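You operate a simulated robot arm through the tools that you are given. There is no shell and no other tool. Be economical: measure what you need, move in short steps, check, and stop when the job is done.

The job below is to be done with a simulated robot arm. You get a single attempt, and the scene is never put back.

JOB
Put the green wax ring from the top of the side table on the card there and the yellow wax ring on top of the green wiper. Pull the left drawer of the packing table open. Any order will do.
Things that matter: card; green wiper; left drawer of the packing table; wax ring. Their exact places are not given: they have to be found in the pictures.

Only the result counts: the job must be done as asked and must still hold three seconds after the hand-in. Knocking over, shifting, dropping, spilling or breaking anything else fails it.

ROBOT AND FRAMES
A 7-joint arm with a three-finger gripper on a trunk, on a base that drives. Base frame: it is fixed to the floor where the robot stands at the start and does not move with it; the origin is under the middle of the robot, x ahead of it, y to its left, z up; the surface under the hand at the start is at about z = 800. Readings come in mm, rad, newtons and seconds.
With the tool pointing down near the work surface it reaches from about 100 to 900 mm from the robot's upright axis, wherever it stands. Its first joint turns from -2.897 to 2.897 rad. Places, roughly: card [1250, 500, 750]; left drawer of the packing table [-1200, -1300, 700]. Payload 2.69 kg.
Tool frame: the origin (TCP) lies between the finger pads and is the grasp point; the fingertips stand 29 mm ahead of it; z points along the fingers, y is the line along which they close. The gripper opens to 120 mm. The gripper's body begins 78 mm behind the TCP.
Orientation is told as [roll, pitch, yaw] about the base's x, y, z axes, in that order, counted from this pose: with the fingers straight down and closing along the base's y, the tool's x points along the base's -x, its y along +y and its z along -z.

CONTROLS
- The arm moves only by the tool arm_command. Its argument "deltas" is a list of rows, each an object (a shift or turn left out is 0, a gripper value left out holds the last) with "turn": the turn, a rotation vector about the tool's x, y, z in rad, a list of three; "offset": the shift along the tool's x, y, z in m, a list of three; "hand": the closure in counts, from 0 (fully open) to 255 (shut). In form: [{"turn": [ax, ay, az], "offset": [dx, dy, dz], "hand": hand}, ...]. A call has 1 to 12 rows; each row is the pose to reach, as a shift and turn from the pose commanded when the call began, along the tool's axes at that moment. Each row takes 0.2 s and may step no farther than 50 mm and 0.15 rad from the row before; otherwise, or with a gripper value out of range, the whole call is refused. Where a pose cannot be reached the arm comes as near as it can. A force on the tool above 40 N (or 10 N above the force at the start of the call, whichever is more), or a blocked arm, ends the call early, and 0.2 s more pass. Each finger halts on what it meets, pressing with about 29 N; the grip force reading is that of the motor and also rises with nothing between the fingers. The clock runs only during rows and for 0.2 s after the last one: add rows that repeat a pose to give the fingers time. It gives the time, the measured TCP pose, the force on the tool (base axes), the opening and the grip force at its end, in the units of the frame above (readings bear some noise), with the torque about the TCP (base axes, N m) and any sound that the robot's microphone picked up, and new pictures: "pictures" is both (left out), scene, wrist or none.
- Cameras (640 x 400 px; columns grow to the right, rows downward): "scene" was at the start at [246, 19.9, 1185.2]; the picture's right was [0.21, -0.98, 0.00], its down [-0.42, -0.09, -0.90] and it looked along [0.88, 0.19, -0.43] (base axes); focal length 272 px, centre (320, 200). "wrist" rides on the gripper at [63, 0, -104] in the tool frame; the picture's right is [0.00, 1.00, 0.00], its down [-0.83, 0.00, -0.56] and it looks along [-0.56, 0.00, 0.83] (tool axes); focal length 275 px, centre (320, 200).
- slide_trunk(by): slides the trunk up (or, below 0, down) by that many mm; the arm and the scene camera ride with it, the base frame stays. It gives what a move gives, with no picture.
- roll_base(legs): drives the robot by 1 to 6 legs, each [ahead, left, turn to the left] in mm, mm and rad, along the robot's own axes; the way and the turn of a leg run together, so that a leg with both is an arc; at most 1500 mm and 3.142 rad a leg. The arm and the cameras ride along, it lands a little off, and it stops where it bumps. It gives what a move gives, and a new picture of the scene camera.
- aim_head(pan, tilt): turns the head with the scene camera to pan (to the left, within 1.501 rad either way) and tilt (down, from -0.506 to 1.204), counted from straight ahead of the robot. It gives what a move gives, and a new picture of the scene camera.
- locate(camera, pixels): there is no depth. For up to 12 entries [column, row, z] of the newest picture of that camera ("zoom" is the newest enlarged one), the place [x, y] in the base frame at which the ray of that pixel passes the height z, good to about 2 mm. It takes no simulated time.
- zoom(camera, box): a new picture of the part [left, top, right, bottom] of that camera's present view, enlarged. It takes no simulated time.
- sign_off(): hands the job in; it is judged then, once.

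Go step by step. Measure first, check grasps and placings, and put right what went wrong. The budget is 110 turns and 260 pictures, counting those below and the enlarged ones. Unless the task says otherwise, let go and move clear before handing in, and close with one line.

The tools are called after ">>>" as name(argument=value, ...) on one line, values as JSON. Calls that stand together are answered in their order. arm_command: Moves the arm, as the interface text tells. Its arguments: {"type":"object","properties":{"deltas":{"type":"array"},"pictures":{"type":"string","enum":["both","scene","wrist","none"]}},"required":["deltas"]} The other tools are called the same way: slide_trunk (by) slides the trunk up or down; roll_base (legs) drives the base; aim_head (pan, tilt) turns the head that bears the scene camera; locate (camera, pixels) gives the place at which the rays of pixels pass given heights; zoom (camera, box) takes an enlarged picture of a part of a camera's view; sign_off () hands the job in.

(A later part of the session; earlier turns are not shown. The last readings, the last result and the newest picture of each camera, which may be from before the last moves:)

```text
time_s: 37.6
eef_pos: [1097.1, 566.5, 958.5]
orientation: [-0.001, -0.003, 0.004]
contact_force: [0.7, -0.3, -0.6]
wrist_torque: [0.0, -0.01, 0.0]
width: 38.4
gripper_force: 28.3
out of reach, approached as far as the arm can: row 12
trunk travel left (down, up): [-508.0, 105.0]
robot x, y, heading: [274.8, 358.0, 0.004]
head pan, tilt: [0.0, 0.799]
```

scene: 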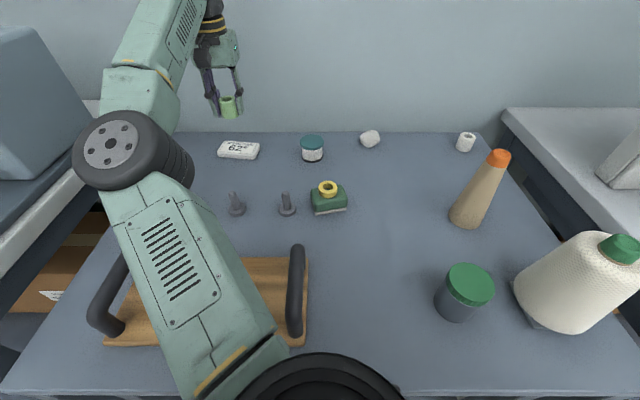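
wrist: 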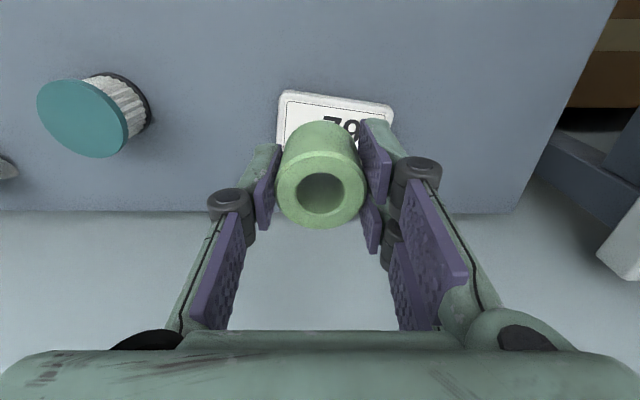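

At this height the arm just misses reach; lower is easier. I'll descend while shifting toward (1120,578).

>>> arm_command(deltas=[{"offset": [0, 0, 0.03]}, {"offset": [0, 0, 0.06]}, {"offset": [-0.01, 0.005, 0.06]}, {"offset": [-0.023, 0.012, 0.06]}, {"offset": [-0.023, 0.012, 0.06]}])

>>> zoom(camera="scene", box=[190, 100, 290, 165])

```text
time_s: 38.8
eef_pos: [1110.9, 573.6, 902.6]
orientation: [0.0, -0.001, 0.002]
contact_force: [0.1, 0.0, -0.2]
wrist_torque: [-0.02, 0.0, 0.01]
width: 38.4
gripper_force: 28.6
out of reach, approached as far as the arm can: row 4, 5
trunk travel left (down, up): [-508.0, 105.0]
robot x, y, heading: [276.7, 355.9, 0.001]
head pan, tilt: [0.0, 0.799]
```

scene: 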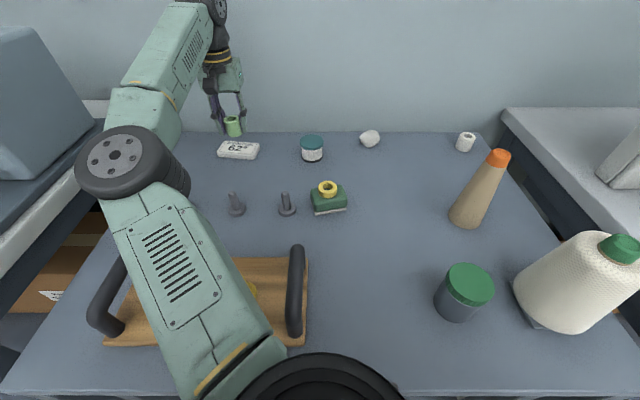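
wrist: 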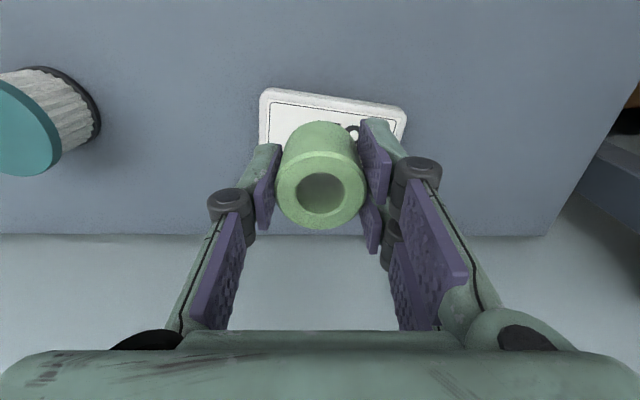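

```text
6.15 times, centred on (240, 132) of scene
```

zoom: 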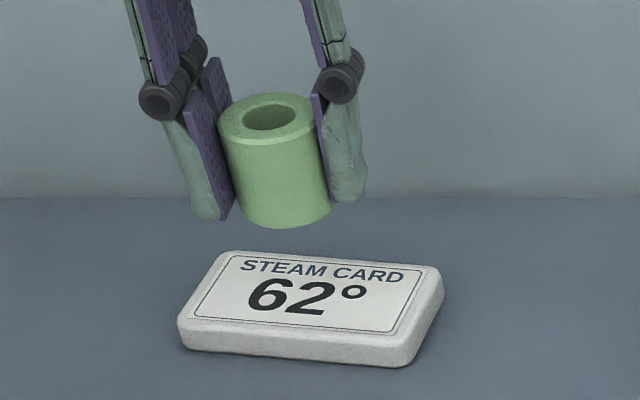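

>>> arm_command(deltas=[{"offset": [0, 0, 0.02]}, {"offset": [0, 0, 0.038]}, {"offset": [-0.006, 0.003, 0.042]}, {"offset": [-0.01, 0.005, 0.045]}, {"offset": [-0.01, 0.005, 0.045]}])

>>> zoom(camera="scene", box=[190, 100, 290, 165])

```text
time_s: 40.0
eef_pos: [1122.5, 577.7, 857.6]
orientation: [0.001, -0.002, 0.005]
contact_force: [1.3, 0.5, 0.0]
wrist_torque: [0.02, 0.01, 0.01]
width: 38.4
gripper_force: 28.7
trunk travel left (down, up): [-508.0, 105.0]
robot x, y, heading: [274.7, 360.0, 0.003]
head pan, tilt: [0.0, 0.799]
```

scene: 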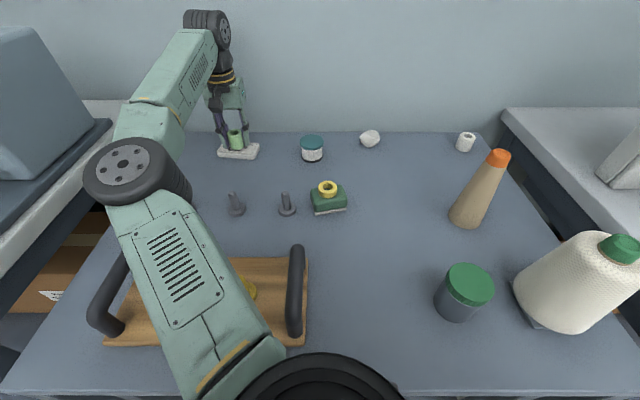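
wrist: 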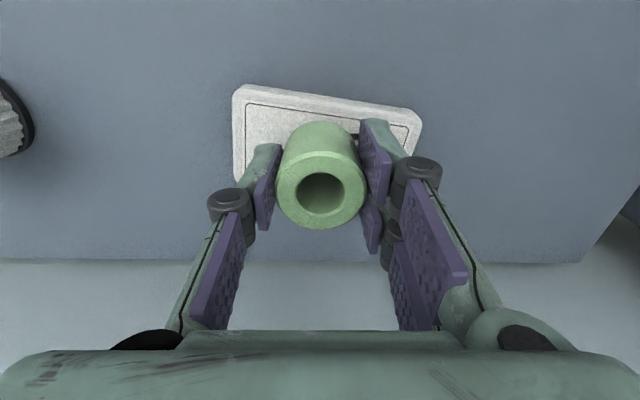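

```text
6.15 times, centred on (240, 132) of scene
```

zoom: 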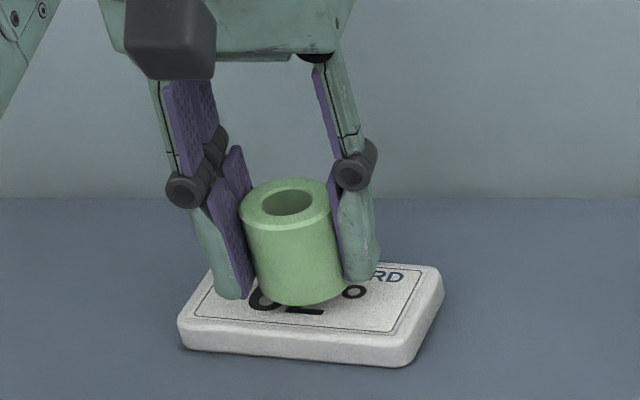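

The ring is above the card's middle. Stepping down to contact.

>>> arm_command(deltas=[{"offset": [0, 0, 0.004]}, {"offset": [0, 0, 0.006]}, {"offset": [0, 0, 0.008]}, {"offset": [0, 0, 0.008]}], pictures="none")

>>> zoom(camera="scene", box=[190, 100, 290, 165])

```text
time_s: 41.0
eef_pos: [1122.9, 578.3, 850.6]
orientation: [0.0, 0.001, 0.001]
contact_force: [0.5, -0.2, -0.1]
wrist_torque: [0.01, 0.0, 0.02]
width: 38.4
gripper_force: 28.8
trunk travel left (down, up): [-508.0, 105.0]
robot x, y, heading: [274.0, 357.6, 0.001]
head pan, tilt: [0.0, 0.799]
```

```text
6.15 times, centred on (240, 132) of scene
```

zoom: 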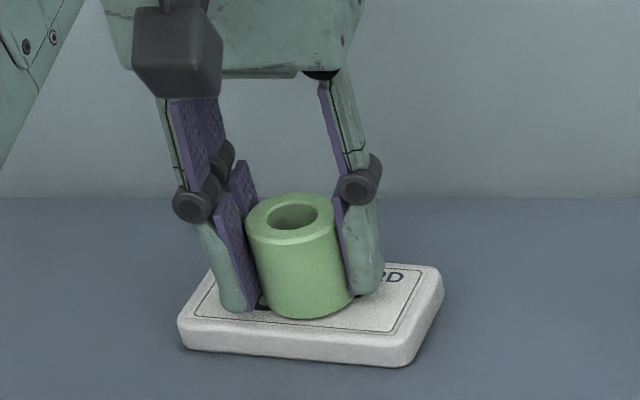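

Not yet in contact; ring sits slightly toward the front edge. I'll shift 5 mm forward and continue down.

>>> arm_command(deltas=[{"offset": [-0.005, 0, -0.001]}, {"offset": [-0.005, 0, 0.001]}, {"offset": [-0.005, 0, 0.003]}, {"offset": [-0.005, 0, 0.004]}, {"offset": [-0.005, 0, 0.004]}], pictures="none")

>>> zoom(camera="scene", box=[190, 100, 290, 165])

```text
time_s: 42.2
eef_pos: [1122.9, 578.2, 851.5]
orientation: [0.0, 0.0, 0.001]
contact_force: [0.2, -0.9, 0.1]
wrist_torque: [0.02, 0.0, 0.01]
width: 38.3
gripper_force: 29.0
out of reach, approached as far as the arm can: row 1, 2, 3, 4, 5
trunk travel left (down, up): [-508.0, 105.0]
robot x, y, heading: [272.4, 358.7, 0.003]
head pan, tilt: [0.0, 0.799]
```

```text
6.15 times, centred on (240, 132) of scene
```

zoom: 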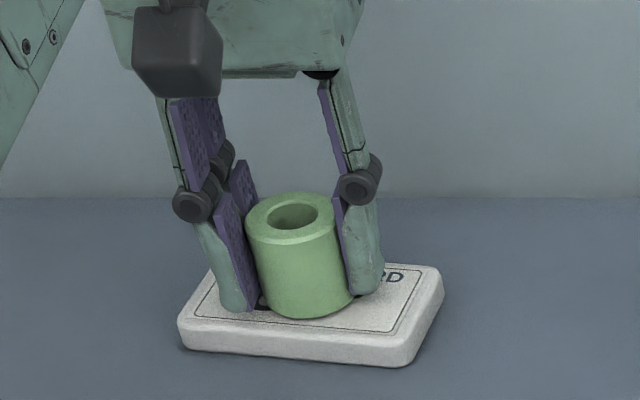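

Reach is limited here, and it improves when the hand is lower relative to the trunk. I'll raise the trunk 60 mm and lower the arm by the same.

>>> slide_trunk(by=60)

>>> arm_command(deltas=[{"offset": [0, 0, 0.03]}, {"offset": [0, 0, 0.052]}, {"offset": [-0.004, 0, 0.054]}, {"offset": [-0.007, 0, 0.056]}, {"offset": [-0.007, 0, 0.056]}], pictures="none")

>>> zoom(camera="scene", box=[190, 110, 290, 175])

```text
time_s: 43.2
eef_pos: [1122.9, 578.2, 910.8]
orientation: [-0.002, 0.0, 0.003]
contact_force: [-0.2, -0.3, 0.2]
wrist_torque: [-0.04, 0.03, 0.01]
width: 37.9
gripper_force: 29.6
trunk travel left (down, up): [-568.0, 45.0]
robot x, y, heading: [276.0, 353.9, -0.002]
head pan, tilt: [0.0, 0.799]
```

```text
time_s: 44.4
eef_pos: [1129.4, 576.9, 855.1]
orientation: [0.0, 0.001, 0.002]
contact_force: [0.4, 0.6, -0.3]
wrist_torque: [0.03, 0.01, -0.02]
width: 38.3
gripper_force: 28.7
trunk travel left (down, up): [-568.0, 45.0]
robot x, y, heading: [276.2, 355.5, 0.005]
head pan, tilt: [0.0, 0.799]
```

```text
6.15 times, centred on (240, 142) of scene
```

zoom: 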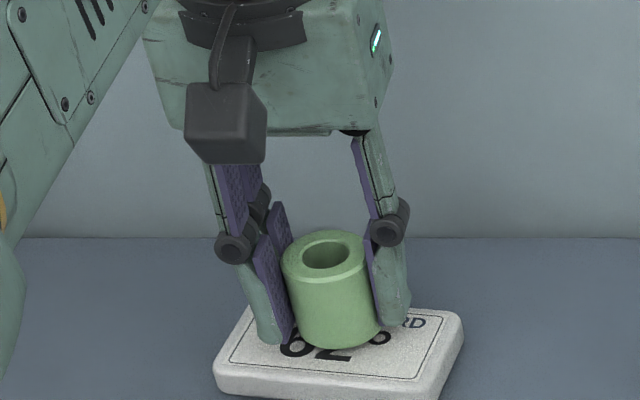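

Now at (1129,577), well centred. Lowering to contact.

>>> arm_command(deltas=[{"offset": [0, 0, 0.003]}, {"offset": [0, 0, 0.005]}, {"offset": [0, 0, 0.007]}, {"offset": [0, 0, 0.009]}, {"offset": [0, 0, 0.009]}], pictures="none")

>>> zoom(camera="scene", box=[190, 110, 290, 175])

```text
time_s: 45.6
eef_pos: [1130.3, 577.5, 848.8]
orientation: [0.001, -0.005, 0.002]
contact_force: [4.8, 1.0, 19.4]
wrist_torque: [-0.01, 0.01, 0.03]
width: 38.1
gripper_force: 28.8
trunk travel left (down, up): [-568.0, 45.0]
robot x, y, heading: [275.3, 361.9, 0.003]
head pan, tilt: [0.0, 0.799]
```

```text
6.15 times, centred on (240, 142) of scene
```

zoom: 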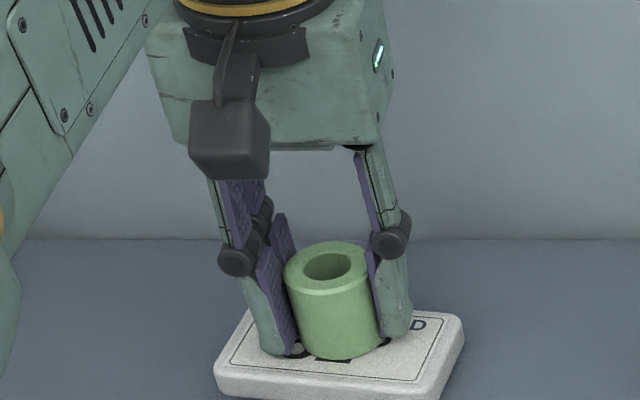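

Contact at 19 N. Easing off, opening, lifting, then pulling back.

>>> arm_command(deltas=[{"offset": [0, 0, -0.002]}, {"offset": [0, 0, -0.002], "hand": 120}, {"offset": [0, 0, -0.002], "hand": 100}, {"offset": [0, 0, -0.002], "hand": 80}, {"offset": [0, 0, -0.002], "hand": 60}, {"offset": [0, 0, -0.002], "hand": 60}, {"offset": [0, 0, -0.025]}, {"offset": [0, 0, -0.055]}, {"offset": [0.03, -0.02, -0.085]}, {"offset": [0.06, -0.03, -0.115]}, {"offset": [0.09, -0.05, -0.145]}, {"offset": [0.09, -0.05, -0.145]}])

>>> zoom(camera="scene", box=[190, 110, 380, 225])

```text
time_s: 48.2
eef_pos: [1037.9, 524.6, 991.6]
orientation: [-0.001, 0.0, 0.002]
contact_force: [-0.5, 0.0, 0.4]
wrist_torque: [0.01, 0.02, 0.0]
width: 91.8
gripper_force: 0.1
out of reach, approached as far as the arm can: row 8
trunk travel left (down, up): [-568.0, 45.0]
robot x, y, heading: [270.8, 359.6, 0.002]
head pan, tilt: [0.0, 0.799]
```

scene: 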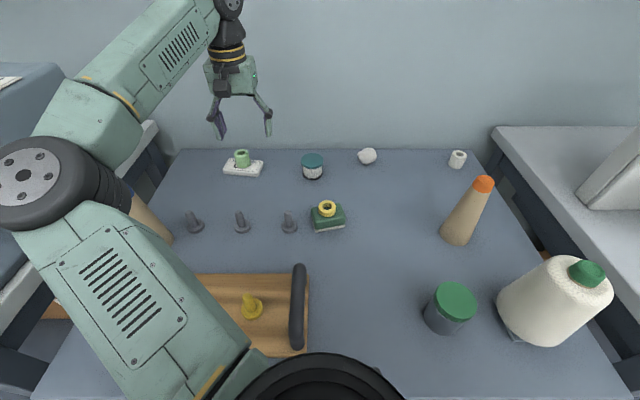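
wrist: 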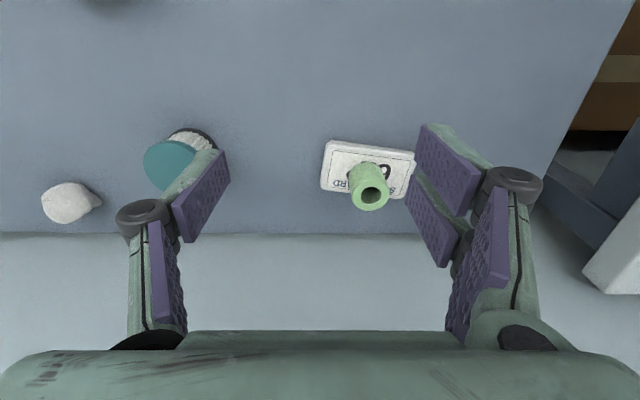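

```text
3.37 times, centred on (285, 168) of scene
```

zoom: 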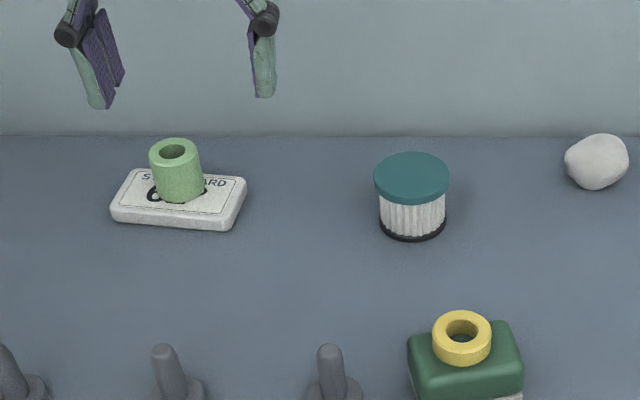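

Both rings are placed. I'll retract the arm above the table, then back away toward the packing table.

>>> arm_command(deltas=[{"offset": [0.03, -0.02, -0.02], "hand": 0}, {"offset": [0.065, -0.04, -0.04]}, {"offset": [0.1, -0.06, -0.06]}, {"offset": [0.135, -0.08, -0.08]}, {"offset": [0.17, -0.1, -0.09]}, {"offset": [0.205, -0.12, -0.1]}, {"offset": [0.24, -0.14, -0.1]}, {"offset": [0.24, -0.14, -0.1]}], pictures="none")

>>> slide_trunk(by=40)

>>> roll_base(legs=[[-450, 0, 0]])

>>> aim_head(pan=-1.5, tilt=0.5)

```text
time_s: 50.0
eef_pos: [802.2, 388.8, 1092.1]
orientation: [0.001, 0.0, 0.002]
contact_force: [0.7, 0.3, -1.1]
wrist_torque: [0.01, 0.0, 0.01]
width: 120.1
gripper_force: 0.0
trunk travel left (down, up): [-568.0, 45.0]
robot x, y, heading: [278.1, 355.7, 0.001]
head pan, tilt: [0.0, 0.799]
```

```text
time_s: 50.9
eef_pos: [801.2, 387.9, 1131.3]
orientation: [0.0, 0.001, 0.002]
contact_force: [-0.5, 0.1, -0.1]
wrist_torque: [-0.01, -0.01, -0.03]
width: 119.9
gripper_force: 0.1
trunk travel left (down, up): [-608.0, 5.0]
robot x, y, heading: [275.1, 357.8, 0.002]
head pan, tilt: [0.0, 0.799]
```

```text
time_s: 53.6
eef_pos: [342.3, 389.7, 1132.9]
orientation: [-0.001, -0.001, 0.011]
contact_force: [0.3, 0.2, 0.8]
wrist_torque: [0.02, -0.01, -0.04]
width: 119.8
gripper_force: 0.2
trunk travel left (down, up): [-608.0, 5.0]
robot x, y, heading: [-183.8, 355.0, 0.005]
head pan, tilt: [0.0, 0.799]
```

scene: 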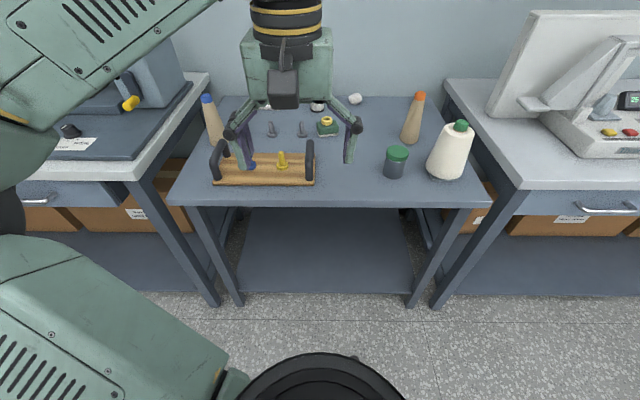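

```text
time_s: 55.2
eef_pos: [341.4, 389.7, 1132.3]
orientation: [0.001, 0.001, 0.008]
contact_force: [0.1, -0.3, 0.0]
wrist_torque: [0.0, -0.03, 0.01]
width: 120.1
gripper_force: 0.1
trunk travel left (down, up): [-608.0, 5.0]
robot x, y, heading: [-178.8, 354.5, 0.006]
head pan, tilt: [-1.499, 0.499]
```

scene: 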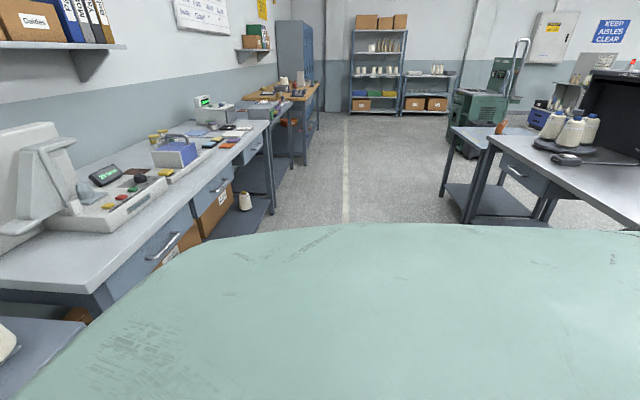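

Looking along −y, a table with drawers is at the right (near (-1200,-1300)), facing +x. I'll turn right 90° and look at it directly.

>>> roll_base(legs=[[0, 0, -1.57]])

>>> aim_head(pan=-0.8, tilt=0.4)

>>> aim_head(pan=-1.4, tilt=0.4)

```text
time_s: 59.6
eef_pos: [-148.6, -170.5, 1132.7]
orientation: [0.001, 0.0, -1.56]
contact_force: [0.2, -0.7, -0.6]
wrist_torque: [-0.01, -0.03, 0.0]
width: 120.1
gripper_force: 0.0
trunk travel left (down, up): [-608.0, 5.0]
robot x, y, heading: [-185.3, 351.9, -1.564]
head pan, tilt: [-1.499, 0.499]
```

scene: 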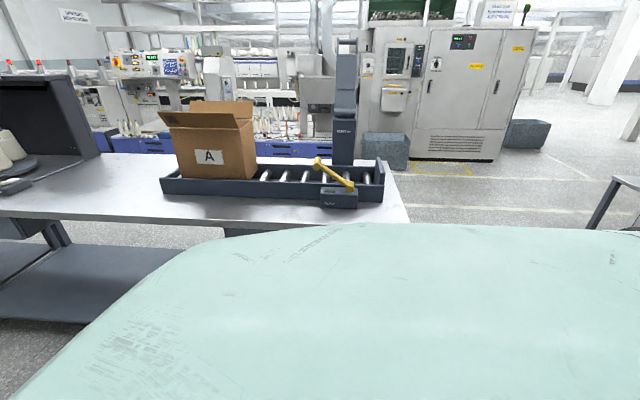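

```text
time_s: 60.6
eef_pos: [-148.2, -171.7, 1131.3]
orientation: [0.0, 0.001, -1.561]
contact_force: [-0.5, -0.6, 0.2]
wrist_torque: [0.0, 0.0, 0.0]
width: 119.9
gripper_force: 0.0
trunk travel left (down, up): [-608.0, 5.0]
robot x, y, heading: [-182.8, 352.0, -1.563]
head pan, tilt: [-0.799, 0.4]
```

scene: 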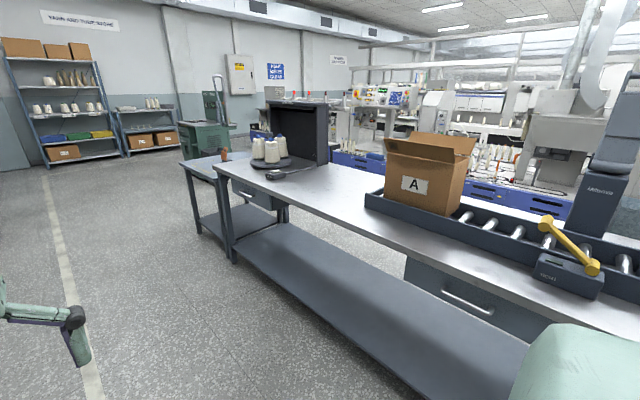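

```text
time_s: 61.6
eef_pos: [-147.3, -172.4, 1133.3]
orientation: [0.002, 0.001, -1.561]
contact_force: [-0.4, -0.5, 0.0]
wrist_torque: [-0.01, 0.02, -0.01]
width: 120.1
gripper_force: 0.1
trunk travel left (down, up): [-608.0, 5.0]
robot x, y, heading: [-184.5, 352.8, -1.564]
head pan, tilt: [-1.4, 0.4]
```

scene: 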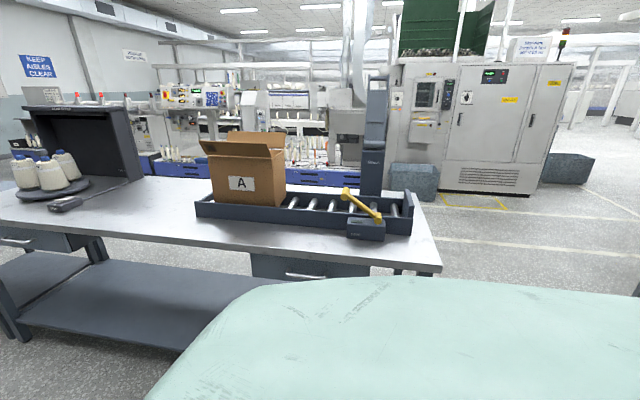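

The packing table has two drawers; the left one (near −y end) has its handle at (10,242). I'll measure the table edge.

>>> locate(camera="scene", pixels=[[440, 270, 800], [250, 247, 800], [60, 227, 800], [303, 277, 720], [12, 241, 720], [2, 310, 30]])

>>> aim_head(pan=-0.8, tilt=0.4)

>>> zoom(camera="scene", box=[180, 130, 340, 240])

>>> locate(camera="scene", pixels=[[236, 173, 780], [450, 254, 780], [245, 194, 710], [233, 262, 0], [280, 215, 0], [205, 232, 0], [236, 173, 800], [450, 254, 800]])

```text
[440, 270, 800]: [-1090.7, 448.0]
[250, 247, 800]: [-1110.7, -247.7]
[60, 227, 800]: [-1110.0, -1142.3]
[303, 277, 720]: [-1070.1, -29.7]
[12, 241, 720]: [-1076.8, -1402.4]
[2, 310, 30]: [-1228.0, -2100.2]
```

```text
time_s: 62.6
eef_pos: [-147.8, -171.0, 1132.1]
orientation: [0.001, -0.001, -1.561]
contact_force: [0.5, -0.8, 0.1]
wrist_torque: [0.01, 0.0, -0.02]
width: 119.9
gripper_force: 0.2
trunk travel left (down, up): [-608.0, 5.0]
robot x, y, heading: [-182.7, 351.9, -1.557]
head pan, tilt: [-0.799, 0.4]
```

scene: 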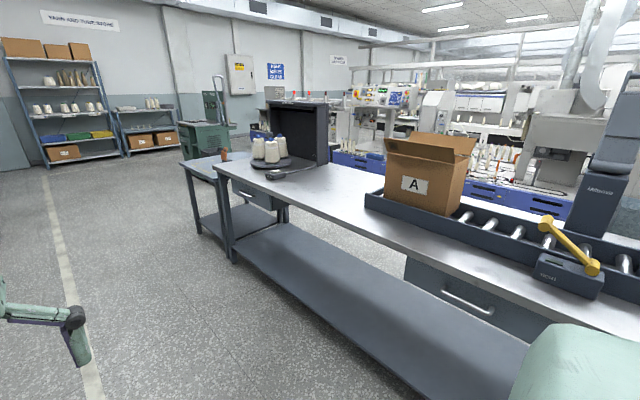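

```text
3.64 times, centred on (260, 185) of scene
```

zoom: 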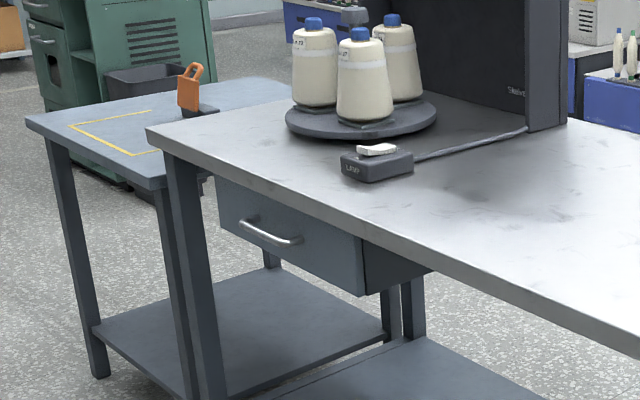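

```text
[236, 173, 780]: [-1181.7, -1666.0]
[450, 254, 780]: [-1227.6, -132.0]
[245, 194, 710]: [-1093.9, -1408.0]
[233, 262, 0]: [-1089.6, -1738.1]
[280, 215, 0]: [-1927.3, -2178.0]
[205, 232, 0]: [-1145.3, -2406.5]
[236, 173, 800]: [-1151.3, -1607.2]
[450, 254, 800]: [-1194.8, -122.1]
```

The drawer front is at x≈−1090 and the handle at y≈−1400, z≈710. I'll drive down the aisle and face the table there.

>>> roll_base(legs=[[1400, 0, 0], [350, 0, 0], [0, 0, -1.57]])

>>> aim_head(pan=0.0, tilt=0.6)

```text
time_s: 75.3
eef_pos: [-710.8, -1411.6, 1132.7]
orientation: [-0.001, 0.002, -3.13]
contact_force: [0.5, -0.4, 0.4]
wrist_torque: [-0.02, 0.01, 0.01]
width: 119.8
gripper_force: 0.0
trunk travel left (down, up): [-608.0, 5.0]
robot x, y, heading: [-185.4, -1377.4, -3.129]
head pan, tilt: [-0.799, 0.4]
```

scene: 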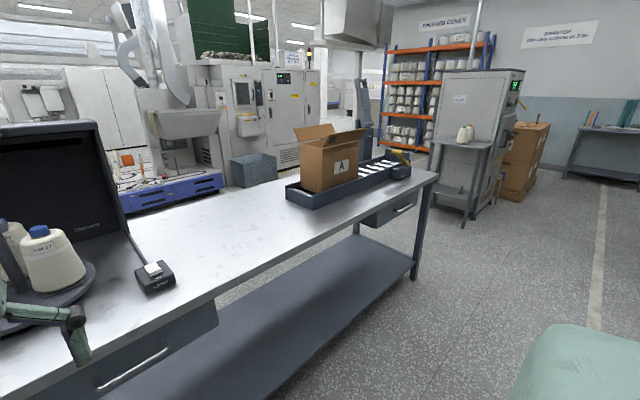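

```text
time_s: 76.4
eef_pos: [-712.0, -1411.2, 1132.4]
orientation: [0.001, -0.002, -3.132]
contact_force: [0.1, -0.4, 0.1]
wrist_torque: [-0.04, -0.02, -0.02]
width: 119.8
gripper_force: 0.0
trunk travel left (down, up): [-608.0, 5.0]
robot x, y, heading: [-182.4, -1378.4, -3.13]
head pan, tilt: [0.0, 0.6]
```

scene: 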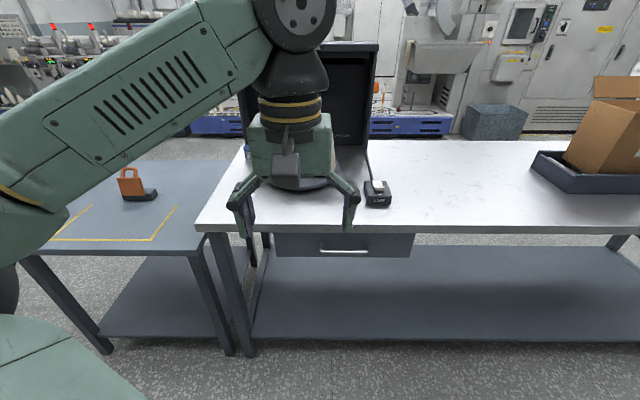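

The handle is visible at (345,250), nearly straight ahead. I'll zoom, then lower the trunk for a second view.

>>> zoom(camera="scene", box=[265, 215, 425, 275])

>>> locate(camera="scene", pixels=[[322, 251, 720], [368, 251, 720], [345, 251, 700], [345, 251, 720], [345, 251, 740], [277, 234, 780], [277, 234, 800], [415, 234, 800], [277, 256, 680], [410, 257, 680]])

>>> slide_trunk(by=-300)

>>> aim_head(pan=0.0, tilt=0.4)

>>> zoom(camera="scene", box=[240, 200, 400, 300])

```text
4.00 times, centred on (345, 245) of scene
```

zoom: 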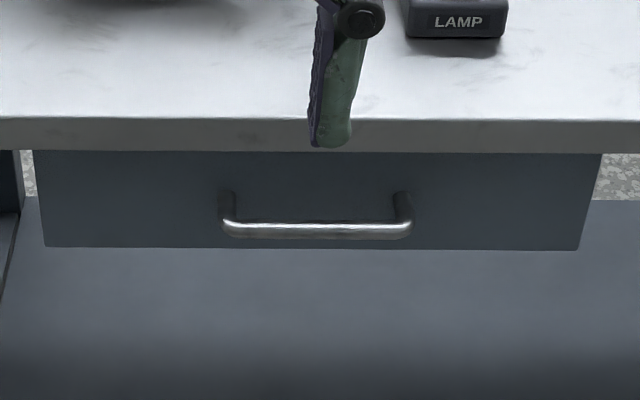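

```text
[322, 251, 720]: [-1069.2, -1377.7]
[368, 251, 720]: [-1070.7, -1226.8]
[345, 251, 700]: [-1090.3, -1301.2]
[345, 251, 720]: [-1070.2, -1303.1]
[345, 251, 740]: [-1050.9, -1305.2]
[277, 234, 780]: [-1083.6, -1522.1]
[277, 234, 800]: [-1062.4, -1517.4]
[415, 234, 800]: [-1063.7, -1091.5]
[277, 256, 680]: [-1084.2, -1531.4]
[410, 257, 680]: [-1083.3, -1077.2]
```

```text
time_s: 79.4
eef_pos: [-710.1, -1411.3, 832.8]
orientation: [0.0, 0.001, -3.132]
contact_force: [0.2, 0.0, -0.3]
wrist_torque: [0.02, 0.01, 0.0]
width: 120.2
gripper_force: 0.0
trunk travel left (down, up): [-308.0, 305.0]
robot x, y, heading: [-185.4, -1375.7, -3.129]
head pan, tilt: [0.0, 0.6]
```

```text
time_s: 80.1
eef_pos: [-711.1, -1412.7, 832.7]
orientation: [0.001, 0.0, -3.134]
contact_force: [0.1, 0.5, -0.1]
wrist_torque: [0.01, -0.03, 0.0]
width: 119.8
gripper_force: 0.0
trunk travel left (down, up): [-308.0, 305.0]
robot x, y, heading: [-184.8, -1377.5, -3.132]
head pan, tilt: [0.0, 0.4]
```

scene: 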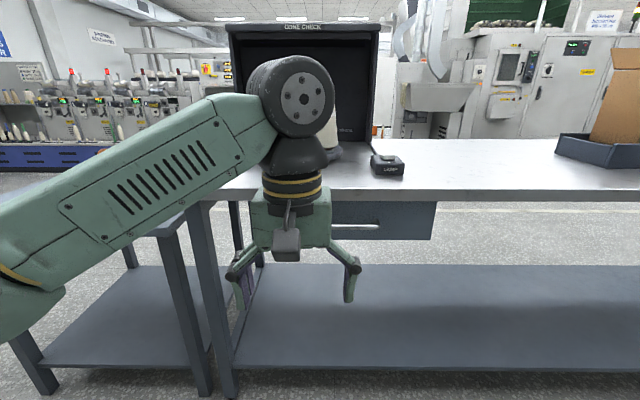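

```text
4.00 times, centred on (320, 250) of scene
```

zoom: 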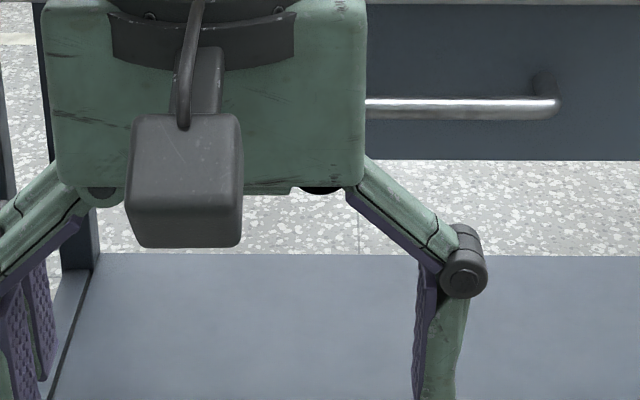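

>>> locate(camera="zoom", pixels=[[480, 104, 700], [480, 104, 715], [480, 104, 730], [480, 104, 745], [557, 104, 720], [550, 160, 690], [550, 160, 680], [500, 3, 770]])

```text
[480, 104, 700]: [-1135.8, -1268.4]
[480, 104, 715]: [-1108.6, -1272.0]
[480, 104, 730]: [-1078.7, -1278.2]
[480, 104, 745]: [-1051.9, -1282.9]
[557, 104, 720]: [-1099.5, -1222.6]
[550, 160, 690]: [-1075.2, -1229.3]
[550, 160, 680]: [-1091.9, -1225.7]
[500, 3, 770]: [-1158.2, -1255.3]
```

Triangulation puts the bar near x≈−1035, z≈745, y from −1380 to −1225, with centre about −1300. I'll pre-position the hand and then pitch it forward.

>>> arm_command(deltas=[{"offset": [-0.03, -0.03, 0.0]}, {"offset": [-0.06, -0.06, 0.02]}, {"offset": [-0.09, -0.09, 0.04]}, {"offset": [-0.12, -0.11, 0.06]}, {"offset": [-0.12, -0.11, 0.08]}, {"offset": [-0.12, -0.11, 0.08]}], pictures="none")

>>> arm_command(deltas=[{"turn": [0, -0.143, 0]}, {"turn": [0, -0.286, 0]}, {"turn": [0, -0.428, 0]}, {"turn": [0, -0.571, 0]}, {"turn": [0, -0.714, 0]}, {"turn": [0, -0.857, 0]}, {"turn": [0, -1.0, 0]}, {"turn": [0, -1.142, 0]}, {"turn": [0, -1.285, 0]}, {"turn": [0, -1.428, 0]}, {"turn": [0, -1.571, 0]}, {"turn": [0, -1.571, 0]}])

```text
time_s: 81.5
eef_pos: [-831.5, -1301.5, 751.4]
orientation: [-0.001, -0.001, -3.132]
contact_force: [-0.3, -0.2, 0.1]
wrist_torque: [0.0, 0.03, 0.01]
width: 120.1
gripper_force: 0.1
trunk travel left (down, up): [-308.0, 305.0]
robot x, y, heading: [-181.8, -1376.2, -3.135]
head pan, tilt: [0.0, 0.4]
```

```text
time_s: 84.1
eef_pos: [-894.9, -1269.2, 760.5]
orientation: [-2.693, -1.57, -0.436]
contact_force: [-0.2, -0.3, -0.3]
wrist_torque: [0.01, -0.03, 0.01]
width: 120.0
gripper_force: 0.1
out of reach, approached as far as the arm can: row 8, 9, 10, 11, 12
trunk travel left (down, up): [-308.0, 305.0]
robot x, y, heading: [-184.8, -1373.6, -3.132]
head pan, tilt: [0.0, 0.4]
```

scene: 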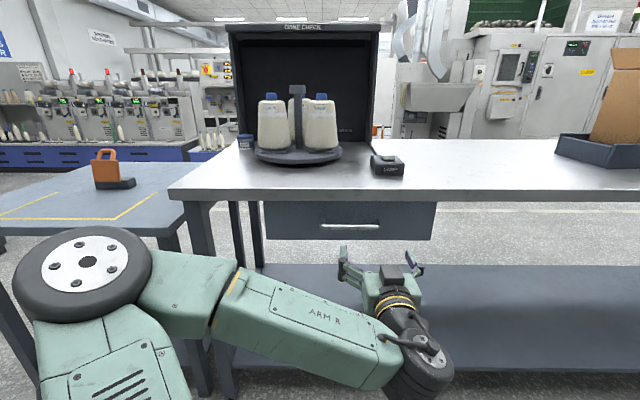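
wrist: 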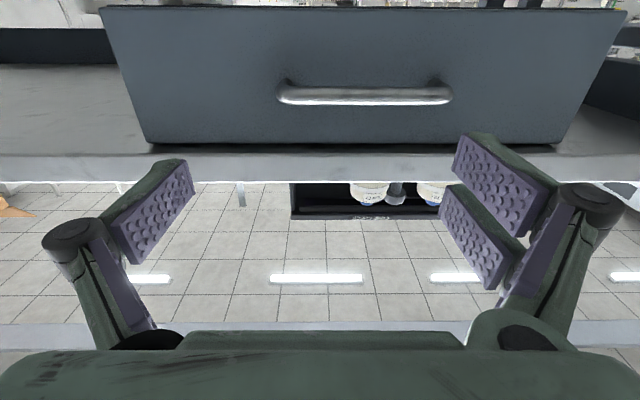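

The tool is now horizontal, with the handle in the wrist view at (365,96). I'll cross-check both cameras' rays.

>>> locate(camera="wrist", pixels=[[280, 95, 730], [365, 97, 720], [365, 97, 730], [365, 97, 740], [365, 97, 750], [450, 96, 740], [350, 143, 770], [350, 143, 690], [360, 8, 690]])

>>> zoom(camera="scene", box=[280, 195, 420, 275])

```text
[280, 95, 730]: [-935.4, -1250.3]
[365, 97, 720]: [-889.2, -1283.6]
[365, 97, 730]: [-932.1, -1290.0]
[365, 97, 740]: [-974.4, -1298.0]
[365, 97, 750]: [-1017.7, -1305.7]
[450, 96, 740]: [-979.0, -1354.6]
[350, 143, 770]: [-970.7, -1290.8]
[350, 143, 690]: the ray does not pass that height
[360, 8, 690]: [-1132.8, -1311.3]
```

```text
4.57 times, centred on (350, 235) of scene
```

zoom: 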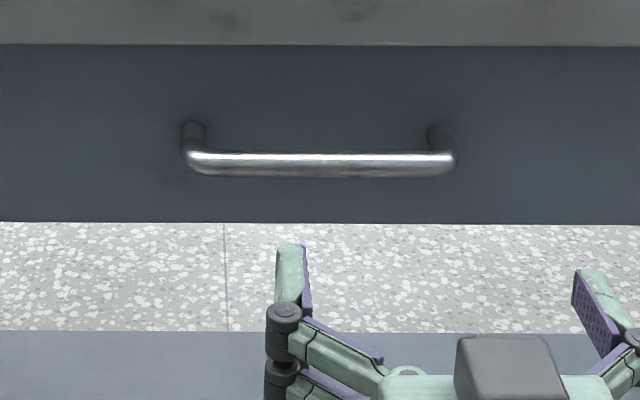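

>>> locate(camera="zoom", pixels=[[320, 165, 740], [320, 165, 750], [320, 165, 755], [320, 165, 760], [186, 163, 750], [455, 163, 750], [320, 222, 690]])

```text
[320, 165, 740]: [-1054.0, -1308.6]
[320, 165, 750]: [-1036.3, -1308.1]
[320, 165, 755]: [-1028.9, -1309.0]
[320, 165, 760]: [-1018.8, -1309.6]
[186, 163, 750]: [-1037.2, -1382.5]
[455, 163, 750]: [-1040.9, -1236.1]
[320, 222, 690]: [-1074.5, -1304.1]
```

The bar's centre is at (−1031,−1308,753). Now I'll roll the tool 90° so the fingers close vertically.

>>> arm_command(deltas=[{"turn": [0, 0, 0.143]}, {"turn": [0, 0, 0.286]}, {"turn": [0, 0, 0.428]}, {"turn": [0, 0, 0.571]}, {"turn": [0, 0, 0.714]}, {"turn": [0, 0, 0.857]}, {"turn": [0, 0, 1.0]}, {"turn": [0, 0, 1.142]}, {"turn": [0, 0, 1.285]}, {"turn": [0, 0, 1.428]}, {"turn": [0, 0, 1.571]}, {"turn": [0, 0, 1.571]}])

```text
time_s: 86.7
eef_pos: [-895.8, -1271.6, 761.8]
orientation: [1.569, 0.001, 1.582]
contact_force: [-0.1, -0.6, 0.2]
wrist_torque: [0.04, 0.01, 0.0]
width: 120.3
gripper_force: 0.0
trunk travel left (down, up): [-308.0, 305.0]
robot x, y, heading: [-186.3, -1379.0, -3.127]
head pan, tilt: [0.0, 0.4]
```

scene: 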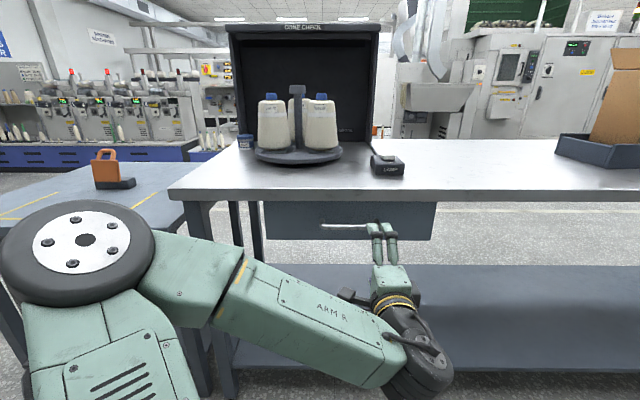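
wrist: 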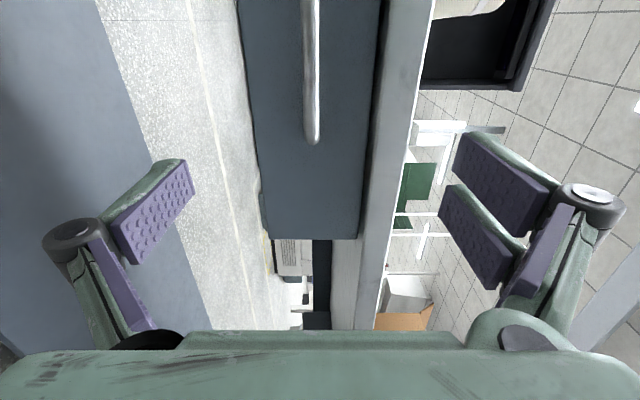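

Fingers now close vertically, and the bar shows at column ~311. I'll narrow the opening to ~40 mm to clear the tabletop, align, and approach part way.

>>> arm_command(deltas=[{"offset": [0.014, -0.004, 0.0], "hand": 170}, {"offset": [0.028, -0.009, 0.0], "hand": 170}, {"offset": [0.028, -0.009, 0.0], "hand": 170}, {"offset": [0.028, -0.009, 0.0], "hand": 170}, {"offset": [0.028, -0.009, 0.03], "hand": 170}, {"offset": [0.028, -0.009, 0.06], "hand": 170}, {"offset": [0.028, -0.009, 0.06], "hand": 170}])

>>> zoom(camera="scene", box=[280, 190, 440, 290])

```text
time_s: 88.3
eef_pos: [-932.0, -1296.6, 768.2]
orientation: [1.564, 0.0, 1.59]
contact_force: [0.0, 0.2, -0.7]
wrist_torque: [-0.05, 0.02, 0.02]
width: 40.0
gripper_force: 0.0
out of reach, approached as far as the arm can: row 1, 2, 3, 4, 5, 6, 7
trunk travel left (down, up): [-308.0, 305.0]
robot x, y, heading: [-185.3, -1372.2, -3.132]
head pan, tilt: [0.0, 0.4]
```

scene: 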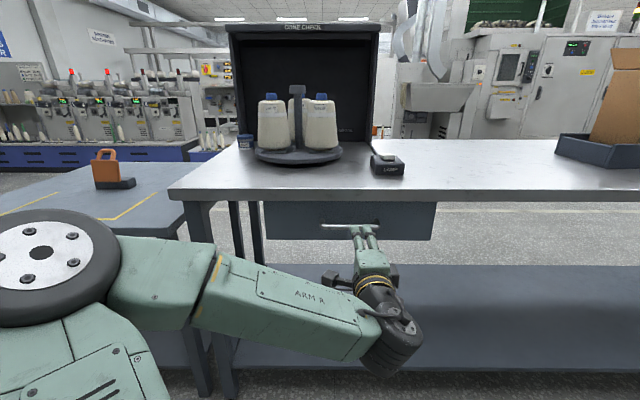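
wrist: 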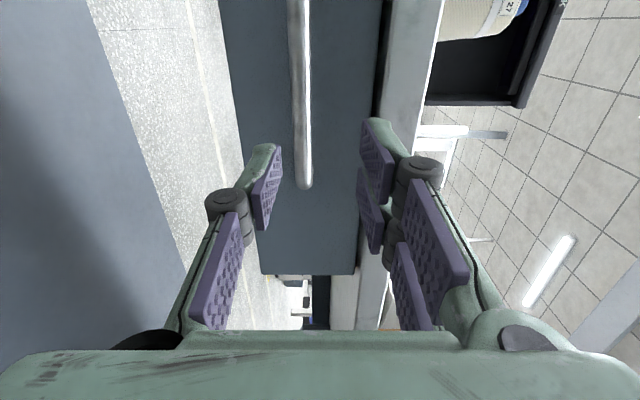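

```text
4.00 times, centred on (360, 240) of scene
```

zoom: 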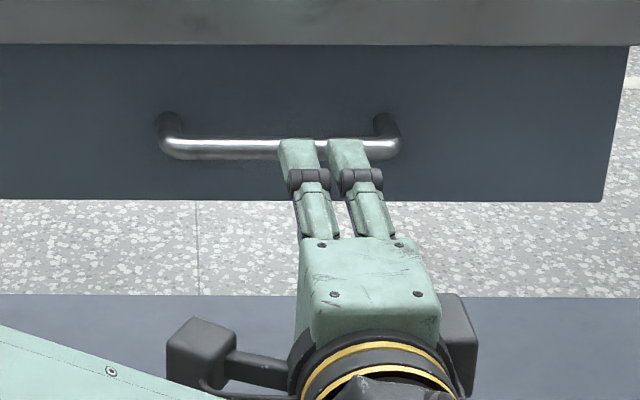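

Going lower is limited by the arm's present posture, so I'll drop the trunk 90 mm and raise the arm relative to it.

>>> slide_trunk(by=-90)

>>> arm_command(deltas=[{"offset": [0, 0.04, 0]}, {"offset": [0, 0.075, 0]}, {"offset": [0, 0.075, 0.02]}, {"offset": [0, 0.075, 0.02]}])

>>> zoom(camera="scene", box=[260, 140, 440, 250])

```text
time_s: 89.6
eef_pos: [-932.2, -1296.4, 678.2]
orientation: [1.566, 0.0, 1.588]
contact_force: [0.8, 0.8, 0.1]
wrist_torque: [0.0, 0.0, 0.03]
width: 40.1
gripper_force: 0.0
trunk travel left (down, up): [-218.0, 395.0]
robot x, y, heading: [-183.0, -1377.5, -3.135]
head pan, tilt: [0.0, 0.4]
```

```text
time_s: 90.6
eef_pos: [-952.0, -1296.2, 753.8]
orientation: [1.563, 0.0, 1.589]
contact_force: [0.1, 0.7, 1.0]
wrist_torque: [0.0, 0.01, 0.01]
width: 40.1
gripper_force: 0.1
trunk travel left (down, up): [-218.0, 395.0]
robot x, y, heading: [-184.5, -1375.5, -3.13]
head pan, tilt: [0.0, 0.4]
```

scene: 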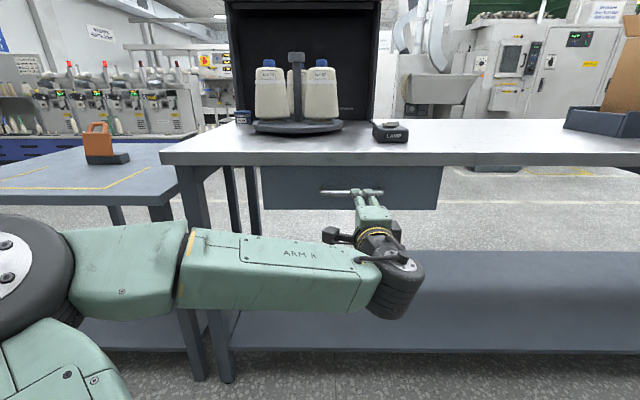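
wrist: 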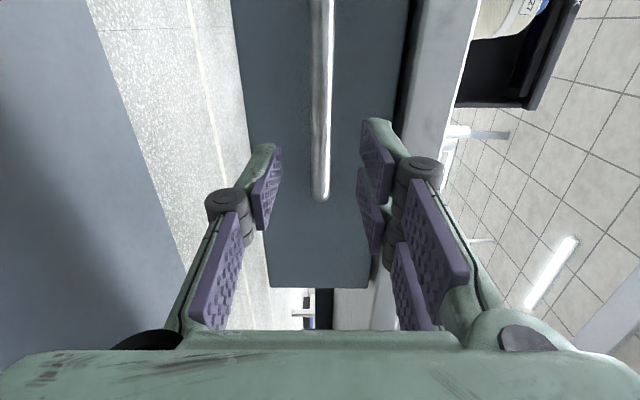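

```text
3.56 times, centred on (350, 195) of scene
```

zoom: 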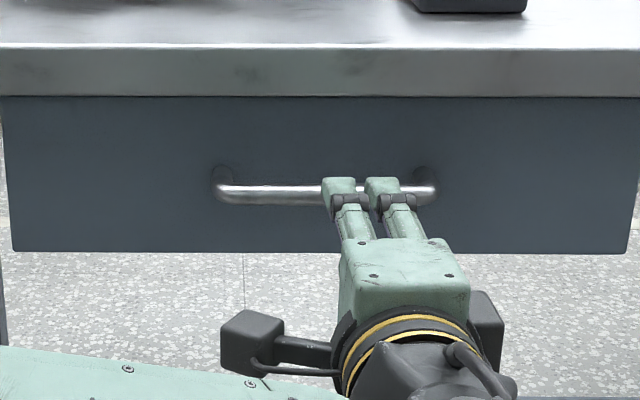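

The bar is now centred between the fingers at wrist column 320. Advancing to x≈−1018.

>>> arm_command(deltas=[{"offset": [0, 0, 0.03]}, {"offset": [0, 0, 0.055]}, {"offset": [0, 0, 0.066]}, {"offset": [0, 0, 0.066]}])

>>> zoom(camera="scene", box=[260, 140, 440, 250])

```text
time_s: 91.6
eef_pos: [-1015.5, -1297.2, 753.0]
orientation: [1.563, 0.001, 1.589]
contact_force: [0.0, -0.9, 0.4]
wrist_torque: [-0.04, 0.0, 0.01]
width: 39.9
gripper_force: 0.0
trunk travel left (down, up): [-218.0, 395.0]
robot x, y, heading: [-184.2, -1378.4, -3.131]
head pan, tilt: [0.0, 0.4]
```

scene: 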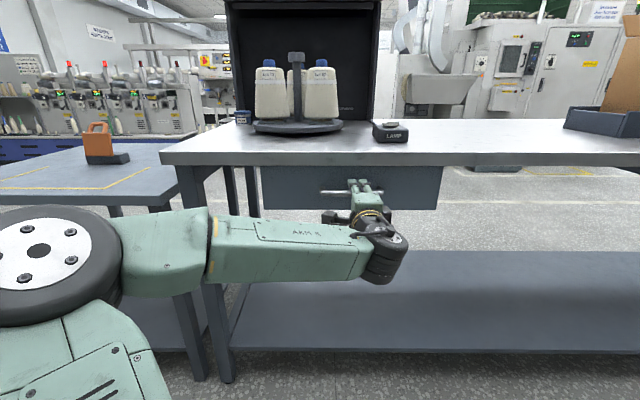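
wrist: 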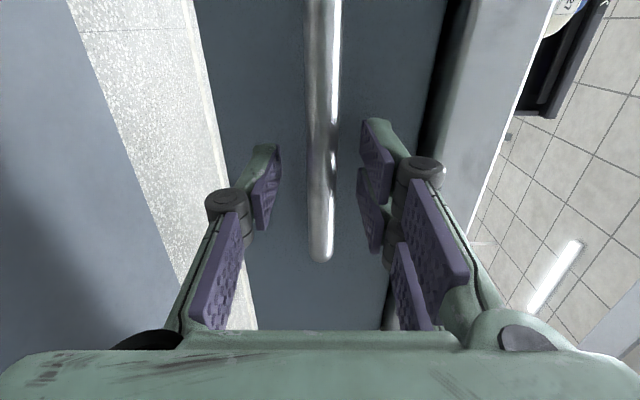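

```text
3.56 times, centred on (350, 195) of scene
```

zoom: 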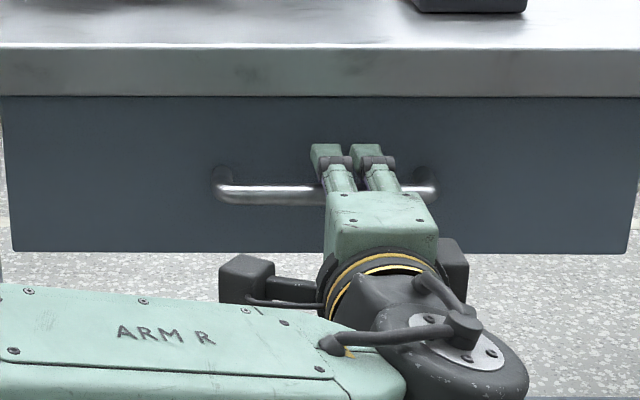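

The bar lies between the fingers. Closing on it.

>>> arm_command(deltas=[{"hand": 255}, {"hand": 255}, {"hand": 255}, {"hand": 255}, {"hand": 255}], pictures="wrist")

```text
time_s: 92.8
eef_pos: [-1015.9, -1297.4, 754.0]
orientation: [1.567, -0.002, 1.589]
contact_force: [-1.7, 0.1, 5.3]
wrist_torque: [-0.07, 0.12, 0.04]
width: 14.4
gripper_force: 40.3
trunk travel left (down, up): [-218.0, 395.0]
robot x, y, heading: [-183.4, -1378.1, -3.133]
head pan, tilt: [0.0, 0.4]
```

wrist: 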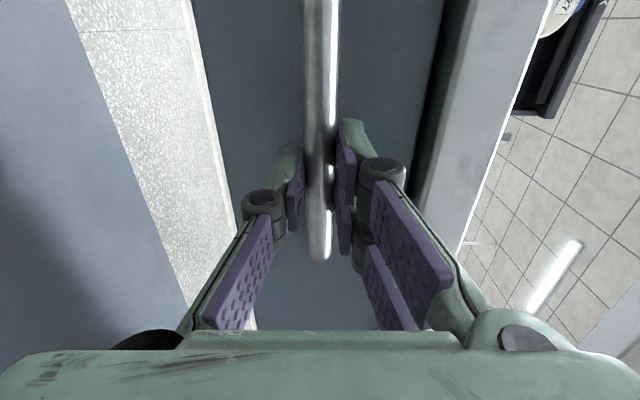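

Bar gripped (14 mm). Pulling along +x in small steps.

>>> arm_command(deltas=[{"offset": [0, 0, -0.01]}, {"offset": [0.0004, 0, -0.02]}, {"offset": [0.0005, 0, -0.03]}, {"offset": [0.0007, 0, -0.04]}, {"offset": [0.0009, 0, -0.05]}, {"offset": [0.001, 0, -0.06]}], pictures="scene")

```text
time_s: 94.2
eef_pos: [-957.6, -1298.3, 753.6]
orientation: [1.565, 0.0, 1.585]
contact_force: [-1.0, 7.8, 4.9]
wrist_torque: [0.04, 0.1, -0.74]
width: 14.3
gripper_force: 40.1
trunk travel left (down, up): [-218.0, 395.0]
robot x, y, heading: [-186.3, -1374.7, -3.132]
head pan, tilt: [0.0, 0.4]
```

scene: 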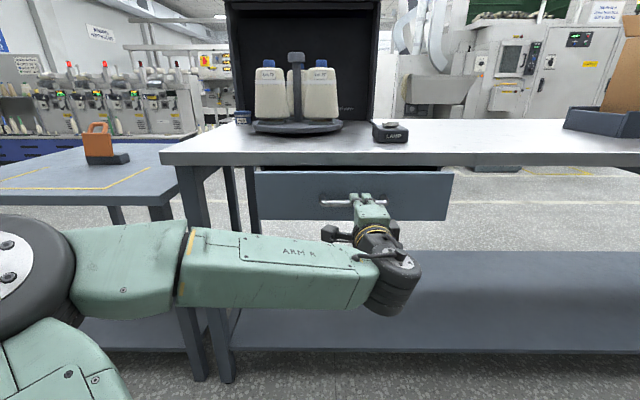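

The drawer is opening (gap visible under the tabletop). I'll continue with the base driving straight back.

>>> roll_base(legs=[[-70, 0, 0], [-70, 0, 0]])

```text
time_s: 95.8
eef_pos: [-821.4, -1298.1, 754.0]
orientation: [1.565, -0.002, 1.59]
contact_force: [0.6, -6.8, 3.7]
wrist_torque: [-0.14, 0.08, 0.29]
width: 14.4
gripper_force: 40.9
trunk travel left (down, up): [-218.0, 395.0]
robot x, y, heading: [-47.1, -1377.5, -3.135]
head pan, tilt: [0.0, 0.4]
```

scene: 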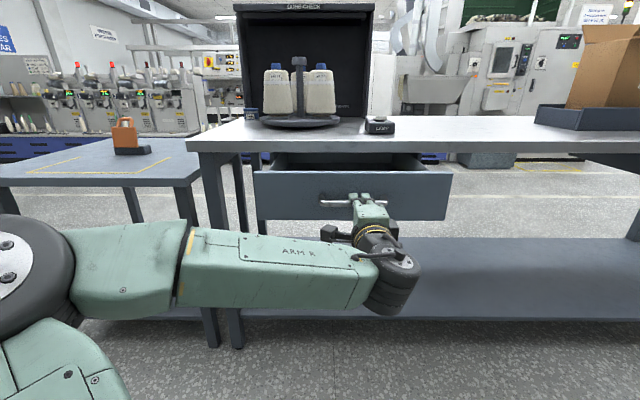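

Open ~195 mm, no resistance. I'll pull on in smaller legs to approach full travel.

>>> roll_base(legs=[[-30, 0, 0], [-30, 0, 0]])

```text
time_s: 97.1
eef_pos: [-761.0, -1297.3, 754.2]
orientation: [1.563, -0.002, 1.591]
contact_force: [1.6, -6.6, 3.3]
wrist_torque: [-0.11, 0.05, 0.3]
width: 14.5
gripper_force: 40.5
trunk travel left (down, up): [-218.0, 395.0]
robot x, y, heading: [11.2, -1374.1, -3.132]
head pan, tilt: [0.0, 0.4]
```

scene: 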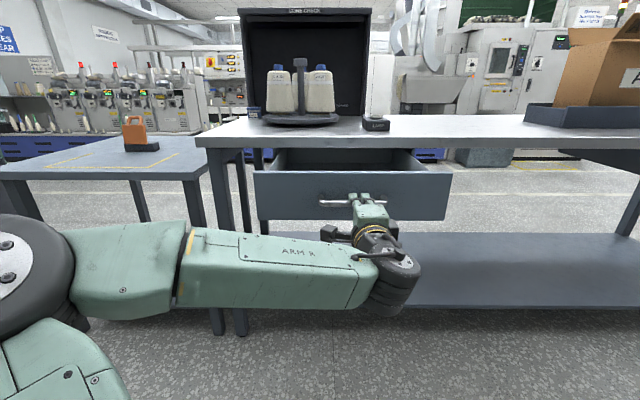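

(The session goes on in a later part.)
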